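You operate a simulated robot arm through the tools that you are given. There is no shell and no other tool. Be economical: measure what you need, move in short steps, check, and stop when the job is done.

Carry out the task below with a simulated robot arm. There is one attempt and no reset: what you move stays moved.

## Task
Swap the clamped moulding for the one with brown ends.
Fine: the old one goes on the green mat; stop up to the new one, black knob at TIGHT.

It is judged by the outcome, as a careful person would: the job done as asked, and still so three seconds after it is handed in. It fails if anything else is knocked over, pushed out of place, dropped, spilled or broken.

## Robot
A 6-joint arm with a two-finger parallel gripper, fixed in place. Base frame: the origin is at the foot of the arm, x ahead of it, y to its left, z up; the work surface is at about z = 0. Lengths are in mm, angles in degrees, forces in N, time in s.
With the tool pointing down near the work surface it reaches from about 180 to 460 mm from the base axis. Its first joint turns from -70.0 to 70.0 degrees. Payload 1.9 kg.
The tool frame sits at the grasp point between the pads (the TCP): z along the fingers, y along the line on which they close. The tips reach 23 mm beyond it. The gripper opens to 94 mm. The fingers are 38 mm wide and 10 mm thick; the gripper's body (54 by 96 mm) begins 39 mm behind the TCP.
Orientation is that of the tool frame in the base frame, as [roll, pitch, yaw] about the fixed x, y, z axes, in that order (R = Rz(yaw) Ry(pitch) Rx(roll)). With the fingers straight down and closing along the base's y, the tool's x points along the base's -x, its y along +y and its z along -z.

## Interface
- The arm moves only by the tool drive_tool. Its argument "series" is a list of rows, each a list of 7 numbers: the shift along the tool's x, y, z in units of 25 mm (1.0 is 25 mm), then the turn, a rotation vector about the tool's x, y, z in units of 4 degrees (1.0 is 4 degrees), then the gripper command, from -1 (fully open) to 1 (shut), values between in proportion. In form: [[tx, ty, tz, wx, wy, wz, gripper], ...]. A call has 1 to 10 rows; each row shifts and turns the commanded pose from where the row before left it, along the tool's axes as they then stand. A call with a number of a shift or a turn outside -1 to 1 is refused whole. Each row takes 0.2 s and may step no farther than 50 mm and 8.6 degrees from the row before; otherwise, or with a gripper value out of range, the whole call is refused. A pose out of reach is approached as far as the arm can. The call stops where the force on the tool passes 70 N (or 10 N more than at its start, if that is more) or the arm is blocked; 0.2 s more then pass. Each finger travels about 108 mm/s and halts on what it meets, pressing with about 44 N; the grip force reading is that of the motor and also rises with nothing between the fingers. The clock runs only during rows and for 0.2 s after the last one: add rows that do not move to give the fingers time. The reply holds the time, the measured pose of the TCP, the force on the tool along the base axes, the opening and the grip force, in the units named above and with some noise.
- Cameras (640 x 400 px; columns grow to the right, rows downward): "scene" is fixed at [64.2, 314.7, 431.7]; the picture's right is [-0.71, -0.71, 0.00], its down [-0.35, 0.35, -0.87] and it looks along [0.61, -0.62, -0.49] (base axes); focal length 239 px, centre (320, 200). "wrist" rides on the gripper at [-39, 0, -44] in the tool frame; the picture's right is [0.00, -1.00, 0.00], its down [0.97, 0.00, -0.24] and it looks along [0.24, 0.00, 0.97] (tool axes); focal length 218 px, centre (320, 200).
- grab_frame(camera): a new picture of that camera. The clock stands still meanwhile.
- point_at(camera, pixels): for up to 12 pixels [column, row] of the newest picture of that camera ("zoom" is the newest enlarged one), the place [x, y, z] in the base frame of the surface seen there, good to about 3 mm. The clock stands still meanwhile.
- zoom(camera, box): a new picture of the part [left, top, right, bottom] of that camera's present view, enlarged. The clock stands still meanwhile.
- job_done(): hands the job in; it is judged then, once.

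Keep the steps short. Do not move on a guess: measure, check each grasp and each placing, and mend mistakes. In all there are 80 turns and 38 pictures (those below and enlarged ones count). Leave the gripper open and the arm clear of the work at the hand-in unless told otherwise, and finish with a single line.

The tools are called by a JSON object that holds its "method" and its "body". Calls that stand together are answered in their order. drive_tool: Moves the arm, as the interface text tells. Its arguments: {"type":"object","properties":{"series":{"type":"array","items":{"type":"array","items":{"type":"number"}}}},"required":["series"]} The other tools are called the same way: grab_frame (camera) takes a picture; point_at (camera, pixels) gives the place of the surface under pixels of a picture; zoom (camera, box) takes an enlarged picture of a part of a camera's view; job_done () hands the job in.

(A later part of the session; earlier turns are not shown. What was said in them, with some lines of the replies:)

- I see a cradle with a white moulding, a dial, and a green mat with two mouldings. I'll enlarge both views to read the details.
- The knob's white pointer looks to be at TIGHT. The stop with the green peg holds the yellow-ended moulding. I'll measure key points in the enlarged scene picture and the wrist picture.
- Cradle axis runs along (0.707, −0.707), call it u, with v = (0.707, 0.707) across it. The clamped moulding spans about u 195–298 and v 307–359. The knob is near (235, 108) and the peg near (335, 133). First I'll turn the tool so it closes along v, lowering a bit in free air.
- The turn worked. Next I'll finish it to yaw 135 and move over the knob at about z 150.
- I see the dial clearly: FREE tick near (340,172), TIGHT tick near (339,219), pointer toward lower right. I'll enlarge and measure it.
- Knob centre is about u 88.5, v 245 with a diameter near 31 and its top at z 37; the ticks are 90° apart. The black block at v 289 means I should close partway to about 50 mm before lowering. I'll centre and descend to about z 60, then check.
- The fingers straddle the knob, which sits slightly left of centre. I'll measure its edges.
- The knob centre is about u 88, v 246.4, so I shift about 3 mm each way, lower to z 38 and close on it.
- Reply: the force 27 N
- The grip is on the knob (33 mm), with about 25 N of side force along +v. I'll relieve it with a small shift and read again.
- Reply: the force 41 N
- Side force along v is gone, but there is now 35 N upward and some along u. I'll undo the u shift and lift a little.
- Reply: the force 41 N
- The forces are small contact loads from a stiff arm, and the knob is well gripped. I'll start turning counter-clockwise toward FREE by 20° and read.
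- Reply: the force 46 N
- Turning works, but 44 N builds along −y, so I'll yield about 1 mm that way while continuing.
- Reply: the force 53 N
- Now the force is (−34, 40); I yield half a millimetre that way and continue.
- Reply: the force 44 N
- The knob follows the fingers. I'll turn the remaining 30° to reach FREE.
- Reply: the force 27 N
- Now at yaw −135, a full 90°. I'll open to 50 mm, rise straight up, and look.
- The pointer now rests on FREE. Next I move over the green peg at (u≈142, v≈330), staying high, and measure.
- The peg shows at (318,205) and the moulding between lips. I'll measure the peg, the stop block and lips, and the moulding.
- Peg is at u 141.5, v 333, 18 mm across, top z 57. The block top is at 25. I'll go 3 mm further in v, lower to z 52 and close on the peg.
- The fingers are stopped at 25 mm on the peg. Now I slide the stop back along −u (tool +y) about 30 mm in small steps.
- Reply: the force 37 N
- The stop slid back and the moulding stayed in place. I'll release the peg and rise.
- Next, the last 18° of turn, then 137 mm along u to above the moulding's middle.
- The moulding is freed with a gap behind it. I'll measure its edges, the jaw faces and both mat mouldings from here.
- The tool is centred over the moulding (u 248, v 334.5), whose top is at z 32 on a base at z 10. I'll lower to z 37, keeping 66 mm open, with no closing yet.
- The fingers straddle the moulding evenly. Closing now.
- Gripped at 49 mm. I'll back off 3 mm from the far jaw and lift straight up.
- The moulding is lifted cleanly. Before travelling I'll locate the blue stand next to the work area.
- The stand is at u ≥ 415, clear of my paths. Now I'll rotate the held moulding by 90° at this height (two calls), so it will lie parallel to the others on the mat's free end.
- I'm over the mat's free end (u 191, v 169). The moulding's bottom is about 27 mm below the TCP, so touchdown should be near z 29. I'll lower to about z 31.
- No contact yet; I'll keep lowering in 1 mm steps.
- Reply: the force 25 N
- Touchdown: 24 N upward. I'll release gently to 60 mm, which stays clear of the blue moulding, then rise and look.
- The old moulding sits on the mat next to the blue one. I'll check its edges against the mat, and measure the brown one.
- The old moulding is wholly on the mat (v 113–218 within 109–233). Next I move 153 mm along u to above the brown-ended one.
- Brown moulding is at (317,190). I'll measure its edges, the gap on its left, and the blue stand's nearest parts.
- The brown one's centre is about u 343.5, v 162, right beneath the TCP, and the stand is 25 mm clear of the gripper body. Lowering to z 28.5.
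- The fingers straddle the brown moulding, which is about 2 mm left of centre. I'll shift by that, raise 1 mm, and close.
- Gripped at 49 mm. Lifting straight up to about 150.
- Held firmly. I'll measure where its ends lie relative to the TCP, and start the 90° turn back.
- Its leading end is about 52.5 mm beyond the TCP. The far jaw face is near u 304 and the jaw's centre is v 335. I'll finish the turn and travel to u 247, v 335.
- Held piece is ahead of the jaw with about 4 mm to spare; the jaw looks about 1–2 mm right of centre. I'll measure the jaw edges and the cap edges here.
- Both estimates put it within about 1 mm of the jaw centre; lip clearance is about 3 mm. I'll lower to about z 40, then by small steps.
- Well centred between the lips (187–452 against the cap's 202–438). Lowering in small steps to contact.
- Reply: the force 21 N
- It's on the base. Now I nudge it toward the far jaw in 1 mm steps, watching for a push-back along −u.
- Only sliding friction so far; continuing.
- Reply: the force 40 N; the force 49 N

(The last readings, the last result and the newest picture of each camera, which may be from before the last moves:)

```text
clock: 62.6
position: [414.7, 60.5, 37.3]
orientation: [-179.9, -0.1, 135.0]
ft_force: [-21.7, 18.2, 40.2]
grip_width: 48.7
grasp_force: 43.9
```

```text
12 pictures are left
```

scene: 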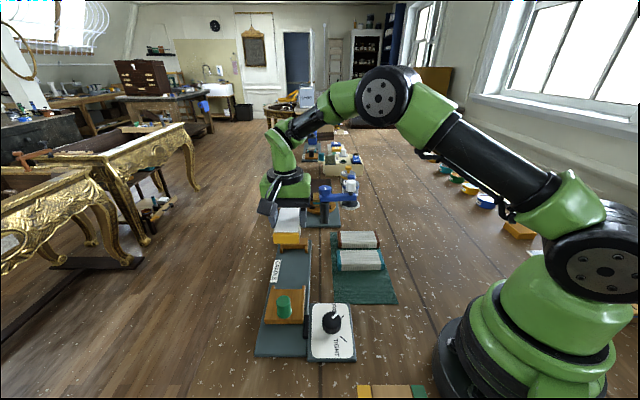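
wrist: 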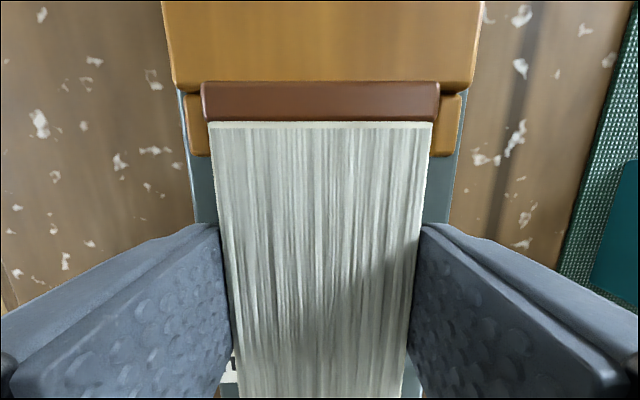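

The push-back has risen to 28 N along −u, so it is seated against the far jaw. I'll release and rise.

{"method": "drive_tool", "body": {"series": [[0.02, 0, -0.02, 0, 0, 0, 1], [0, 0, 0, 0, 0, 0, -0.4], [0, 0, 0, 0, 0, 0, -0.4], [0, 0, -0.5, 0, 0, 0, -0.4], [0, 0, -1, 0, 0, 0, -0.4], [0, 0, -1, 0, 0, 0, -0.4], [0, 0, -1, 0, 0, 0, -0.4], [0, 0, -1, 0, 0, 0, -0.4], [0, 0, -0.5, 0, 0, 0, -0.4], [0, 0, 0, 0, 0, 0, -0.4]]}}

{"method": "grab_frame", "body": {"camera": "wrist"}}

```text
clock: 64.8
position: [415.2, 61.3, 163.4]
orientation: [-180.0, 0.0, 135.1]
ft_force: [0.4, 0.1, -0.4]
grip_width: 66.0
grasp_force: 0.1
```

```text
11 pictures are left
```

wrist: 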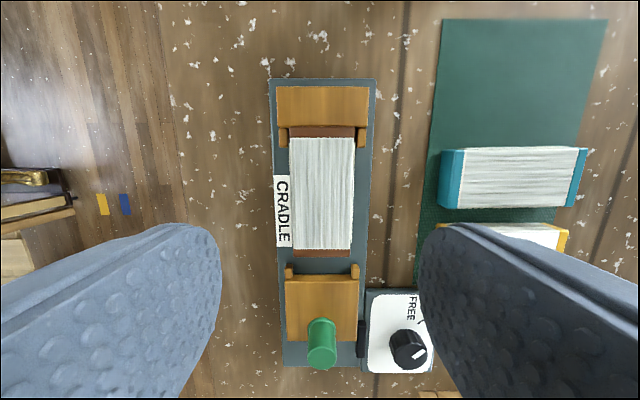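

The brown moulding sits squarely against the far jaw. Next: rotate to yaw −135 (closing along u), then go to the peg at about u 110, v 335.

{"method": "drive_tool", "body": {"series": [[0, 0, 0, 0, 0, -1, -0.1], [0, 0, 0, 0, 0, -1, -0.1], [0, 0, 0, 0, 0, -1, -0.1], [0, 0, 0, 0, 0, -1, -0.1], [0, 0, 0, 0, 0, -1, -0.1], [0, 0, 0, 0, 0, -1, -0.1], [0, 0, 0, 0, 0, -1, -0.1], [0, 0, 0, 0, 0, -1, -0.1], [0, 0, 0, 0, 0, -1, -0.1], [0, 0, 0, 0, 0, -1, -0.1]]}}

{"method": "drive_tool", "body": {"series": [[0, 0, 0, 0, 0, -1, -0.1], [0, 0, 0, 0, 0, -1, -0.1], [0, 0, 0, 0, 0, -1, -0.1], [0, 0, 0, 0, 0, -1, -0.1], [0, 0, 0, 0, 0, -1, -0.1], [0, 0, 0, 0, 0, -1, -0.1], [0, 0, 0, 0, 0, -1, -0.1], [0, 0, 0, 0, 0, -1, -0.1], [0, 0, 0, 0, 0, -1, -0.1], [0, 0, 0, 0, 0, -1, -0.1]]}}

{"method": "drive_tool", "body": {"series": [[0, 0, 0, 0, 0, -1, -0.1], [0, 0, 0, 0, 0, -1, -0.1], [0, 0, 0, 0, 0, -0.5, -0.1], [0, 0.93, 0, 0, 0, 0, -0.1], [0, 0.93, 0, 0, 0, 0, -0.1], [0, 0.93, 0, 0, 0, 0, -0.1], [0, 0.93, 0, 0, 0, 0, -0.1], [0, 0.93, 0, 0, 0, 0, -0.1], [0, 0.93, 0, 0, 0, 0, -0.1], [0, 0, 0, 0, 0, 0, -0.1]]}}

{"method": "grab_frame", "body": {"camera": "wrist"}}

```text
clock: 67.0
position: [414.8, 60.5, 163.3]
orientation: [179.9, -0.1, 175.2]
ft_force: [0.0, -0.5, 0.2]
grip_width: 51.6
grasp_force: 0.1
```

```text
clock: 69.2
position: [415.5, 60.4, 162.8]
orientation: [-180.0, -0.1, -144.9]
ft_force: [0.3, 0.0, -0.2]
grip_width: 51.7
grasp_force: 0.0
```

```text
clock: 71.4
position: [316.7, 156.5, 162.8]
orientation: [180.0, -0.1, -134.9]
ft_force: [0.2, 0.0, 0.7]
grip_width: 51.8
grasp_force: 0.1
```

```text
10 pictures are left
```

wrist: 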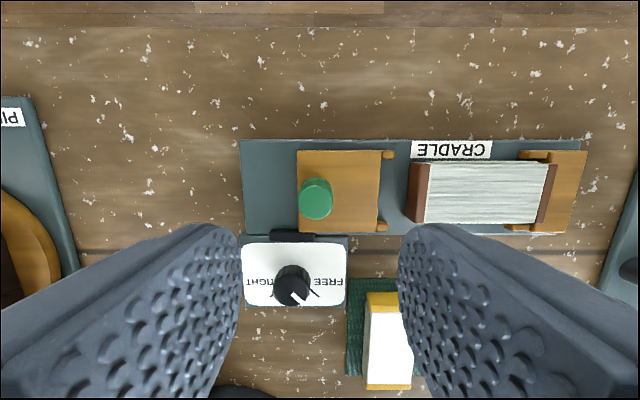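

The peg is at (316,202). Measuring it before descending.

{"method": "point_at", "body": {"camera": "wrist", "pixels": [[301, 205], [331, 205], [315, 192], [315, 218], [381, 215], [412, 190]]}}

```text
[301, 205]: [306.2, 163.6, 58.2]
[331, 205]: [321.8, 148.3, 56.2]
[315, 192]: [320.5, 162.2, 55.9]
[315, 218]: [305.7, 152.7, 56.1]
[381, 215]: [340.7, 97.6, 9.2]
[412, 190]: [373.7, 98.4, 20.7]
```

Peg centre is u 112, v 332.7. Shift slightly, lower to z 54 and grip.

{"method": "drive_tool", "body": {"series": [[0.06, 0.05, 0.87, 0, 0, 0, -0.1], [0, 0, 0.87, 0, 0, 0, -0.1], [0, 0, 0.87, 0, 0, 0, -0.1], [0, 0, 0.87, 0, 0, 0, -0.1], [0, 0, 0.87, 0, 0, 0, -0.1], [0, 0, 0, 0, 0, 0, -0.1], [0, 0, 0, 0, 0, 0, 1], [0, 0, 0, 0, 0, 0, 1], [0, 0, 0, 0, 0, 0, 1]]}}

{"method": "drive_tool", "body": {"series": [[0, -0.1, 0, 0, 0, 0, 1], [0, -0.2, 0, 0, 0, 0, 1], [0, -0.2, 0, 0, 0, 0, 1], [0, -0.2, 0, 0, 0, 0, 1], [0, -0.2, 0, 0, 0, 0, 1], [0, 0, 0, 0, 0, 0, 1]]}}

{"method": "grab_frame", "body": {"camera": "wrist"}}

```text
clock: 73.4
position: [314.9, 157.2, 55.2]
orientation: [180.0, -0.2, -134.9]
ft_force: [3.8, 3.4, -13.3]
grip_width: 25.2
grasp_force: 44.7
```

```text
clock: 74.8
position: [330.9, 140.8, 53.7]
orientation: [180.0, 0.0, -135.1]
ft_force: [-19.1, -19.8, 28.4]
grip_width: 24.9
grasp_force: 45.0
```

```text
9 pictures are left
```

wrist: 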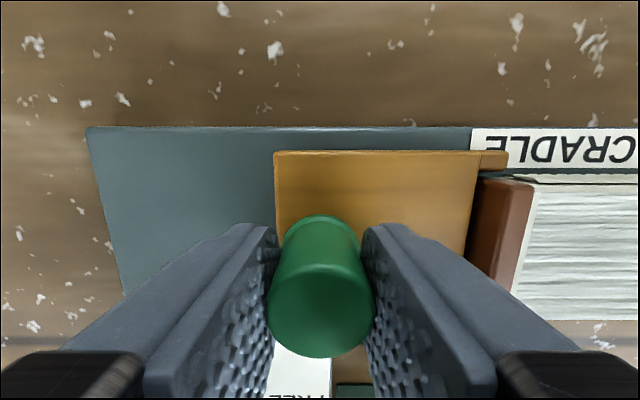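

A small gap remains (about 6 mm by the picture). I'll ease the side load slightly and continue in short steps.

{"method": "drive_tool", "body": {"series": [[0.02, -0.08, 0, 0, 0, 0, 1], [0, -0.08, 0, 0, 0, 0, 1], [0, 0, 0, 0, 0, 0, 1]]}}

{"method": "drive_tool", "body": {"series": [[0, -0.04, 0, 0, 0, 0, 1], [0, 0, 0, 0, 0, 0, 1]]}}

```text
clock: 75.6
position: [331.7, 139.2, 54.5]
orientation: [179.9, -0.1, -135.0]
ft_force: [-20.1, -20.8, 23.7]
grip_width: 25.3
grasp_force: 44.8
```

```text
clock: 76.2
position: [333.4, 138.0, 53.8]
orientation: [180.0, 0.0, -134.8]
ft_force: [-11.6, -9.7, 12.6]
grip_width: 25.1
grasp_force: 45.2
```

Still free along u (force there about −1 N). Continuing in 1 mm steps.

{"method": "drive_tool", "body": {"series": [[0, -0.04, 0, 0, 0, 0, 1], [0, -0.04, 0, 0, 0, 0, 1], [0, 0, 0, 0, 0, 0, 1]]}}

{"method": "drive_tool", "body": {"series": [[0, -0.04, 0, 0, 0, 0, 1], [0, 0, 0, 0, 0, 0, 1]]}}

{"method": "grab_frame", "body": {"camera": "wrist"}}

```text
clock: 77.0
position: [335.5, 138.3, 54.1]
orientation: [179.9, 0.0, -134.9]
ft_force: [-16.7, 15.1, 1.8]
grip_width: 25.1
grasp_force: 44.7
```

```text
clock: 77.6
position: [335.2, 137.6, 53.8]
orientation: [179.9, 0.0, -134.8]
ft_force: [-32.4, 28.2, 13.4]
grip_width: 25.1
grasp_force: 45.2
```

```text
8 pictures are left
```

wrist: 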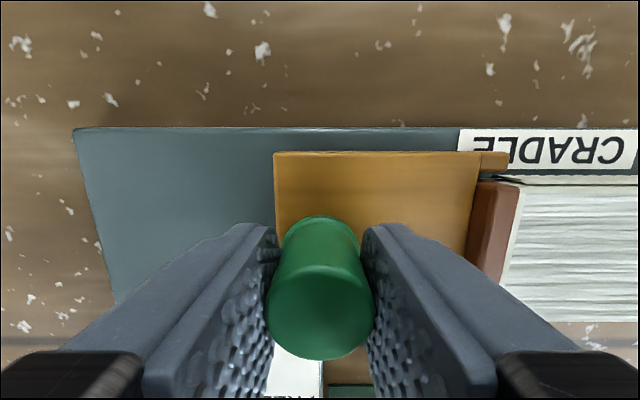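

The stop is firm against the moulding (43 N back along u). I'll release, rise, and go over the knob.

{"method": "drive_tool", "body": {"series": [[0, 0, 0, 0, 0, 0, -0.1], [0, 0, 0, 0, 0, 0, -0.1], [0, 0, -1, 0, 0, 0, -0.1], [0, 0, -1, 0, 0, 0, -0.1], [0, 0, -1, 0, 0, 0, -0.1], [0.87, 0.52, 0, 0, 0, 0, -0.1], [0.87, 0.52, 0, 0, 0, 0, -0.1], [0.87, 0.52, 0, 0, 0, 0, -0.1], [0.87, 0.52, 0, 0, 0, 0, -0.1], [0, 0, 0, 0, 0, 0, -0.1]]}}

{"method": "grab_frame", "body": {"camera": "wrist"}}

```text
clock: 79.8
position: [237.1, 109.6, 130.0]
orientation: [-180.0, 0.0, -134.9]
ft_force: [-0.2, 1.1, -0.2]
grip_width: 51.6
grasp_force: 0.0
```

```text
7 pictures are left
```

wrist: 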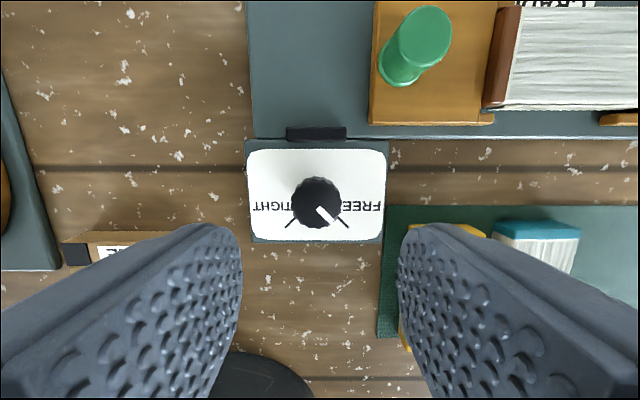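

TCP is at u 90, v 245, and the earlier centred grip was at u 87, v 247. I'll correct that, lower to z 38 and close.

{"method": "drive_tool", "body": {"series": [[-0.07, 0.12, 0.92, 0, 0, 0, -0.1], [0, 0, 0.92, 0, 0, 0, -0.1], [0, 0, 0.92, 0, 0, 0, -0.1], [0, 0, 0.9, 0, 0, 0, -0.1], [0, 0, 0, 0, 0, 0, -0.1], [0, 0, 0, 0, 0, 0, 1], [0, 0, 0, 0, 0, 0, 1], [0, 0, 0, 0, 0, 0, 1]]}}

```text
clock: 81.6
position: [237.0, 113.7, 36.0]
orientation: [-180.0, 0.1, -135.0]
ft_force: [18.7, -24.7, -24.3]
grip_width: 32.5
grasp_force: 45.1
```

Gripped with 30 N along +u; yield 0.5 mm, then turn clockwise 20°.

{"method": "drive_tool", "body": {"series": [[0, -0.02, 0.01, 0, 0, 0, 1], [0, 0, 0, 0, 0, 1, 1], [0, 0, 0, 0, 0, 1, 1], [0, 0, 0, 0, 0, 1, 1], [0, 0, 0, 0, 0, 1, 1], [0, 0, 0, 0, 0, 1, 1]]}}

{"method": "drive_tool", "body": {"series": [[0, 0, 0, 0, 0, 1, 1], [0, 0, 0, 0, 0, 1, 1], [0, 0, 0, 0, 0, 1, 1], [0, 0, 0, 0, 0, 1, 1], [0, 0, 0, 0, 0, 1, 1]]}}

```text
clock: 83.0
position: [237.3, 113.4, 36.9]
orientation: [-180.0, -0.1, -155.1]
ft_force: [9.2, -29.6, -2.9]
grip_width: 32.7
grasp_force: 44.8
```

```text
clock: 84.2
position: [236.3, 112.8, 36.5]
orientation: [180.0, 0.0, -175.0]
ft_force: [15.4, -41.3, 3.6]
grip_width: 32.6
grasp_force: 45.3
```

Side force is −41 along y; I yield 0.5 mm (tool −y) and go on.

{"method": "drive_tool", "body": {"series": [[-0.01, -0.02, 0, 0, 0, 0, 1], [0, 0, 0, 0, 0, 1, 1], [0, 0, 0, 0, 0, 1, 1], [0, 0, 0, 0, 0, 1, 1], [0, 0, 0, 0, 0, 1, 1], [0, 0, 0, 0, 0, 1, 1]]}}

{"method": "drive_tool", "body": {"series": [[0, 0, 0, 0, 0, 1, 1], [0, 0, 0, 0, 0, 1, 1], [0, 0, 0, 0, 0, 1, 1], [0, 0, 0, 0, 0, 1, 1], [0, 0, 0, 0, 0, 1, 1]]}}

```text
clock: 85.6
position: [237.1, 112.9, 36.3]
orientation: [180.0, -0.1, 164.8]
ft_force: [19.6, -54.6, -8.8]
grip_width: 32.8
grasp_force: 44.7
```

```text
clock: 86.8
position: [236.6, 113.7, 36.4]
orientation: [-179.9, -0.1, 144.8]
ft_force: [2.8, -56.0, 2.2]
grip_width: 32.5
grasp_force: 44.9
```

I yield another 0.7 mm toward −y and turn the last 10°.

{"method": "drive_tool", "body": {"series": [[-0.016, -0.023, 0, 0, 0, 0, 1], [0, 0, 0, 0, 0, 1, 1], [0, 0, 0, 0, 0, 1, 1], [0, 0, 0, 0, 0, 0.5, 1], [0, 0, 0, 0, 0, 0, 1]]}}

{"method": "grab_frame", "body": {"camera": "wrist"}}

```text
clock: 88.0
position: [237.5, 113.0, 37.4]
orientation: [-179.9, -0.1, 135.1]
ft_force: [-1.0, -48.7, -6.4]
grip_width: 32.8
grasp_force: 45.2
```

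```text
6 pictures are left
```

wrist: 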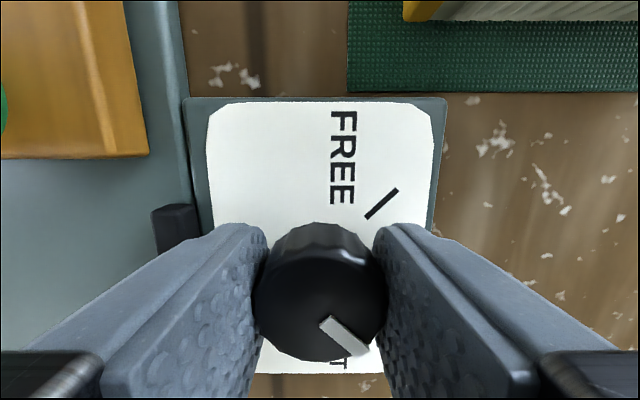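

The pointer is back where it was at TIGHT. I'll relax the side load, open, rise clear and inspect.

{"method": "drive_tool", "body": {"series": [[-0.02, -0.02, 0, 0, 0, 0, 1], [0, 0, 0, 0, 0, 0, -0.06], [0, 0, 0, 0, 0, 0, -0.06], [0, 0, -0.5, 0, 0, 0, -0.06], [0, 0, -1, 0, 0, 0, -0.06], [0, 0, -1, 0, 0, 0, -0.06], [0, 0, -1, 0, 0, 0, -0.06], [0, 0, -1, 0, 0, 0, -0.06], [0, 0, -1, 0, 0, 0, -0.5], [0, 0, -1, 0, 0, 0, -1]]}}

{"method": "zoom", "body": {"camera": "wrist", "box": [200, 0, 440, 230]}}

{"method": "zoom", "body": {"camera": "scene", "box": [240, 220, 410, 370]}}

```text
clock: 90.2
position: [235.3, 112.8, 199.6]
orientation: [180.0, 0.0, 135.1]
ft_force: [0.3, -0.4, 0.0]
grip_width: 94.1
grasp_force: 0.1
```

```text
1.74 times, centred on (320, 115) of wrist
```

zoom: 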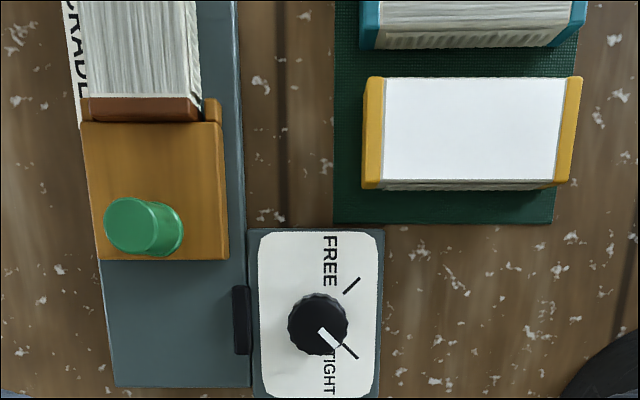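

```text
2.67 times, centred on (325, 295) of scene
```

zoom: 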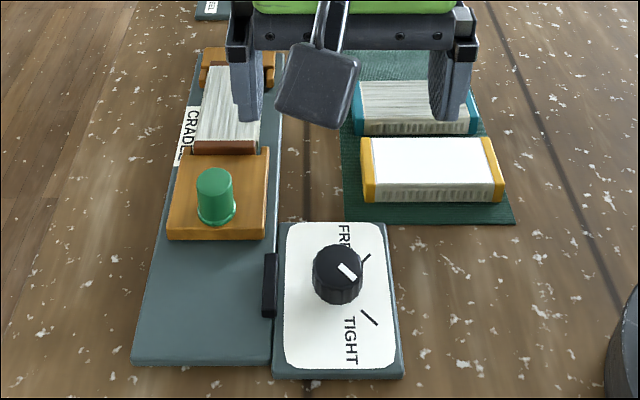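

Everything checks out in both views: the brown-ended moulding is clamped with the stop touching it, the pointer is on the TIGHT tick, and the old moulding is on the mat. The gripper is open and clear at z 200, so I'm handing in.

{"method": "job_done", "body": {}}

```text
The job is handed in.
```

Job handed in: the brown-ended moulding is in the cradle with the stop against it and the black knob at TIGHT, and the old yellow-ended one is on the green mat.
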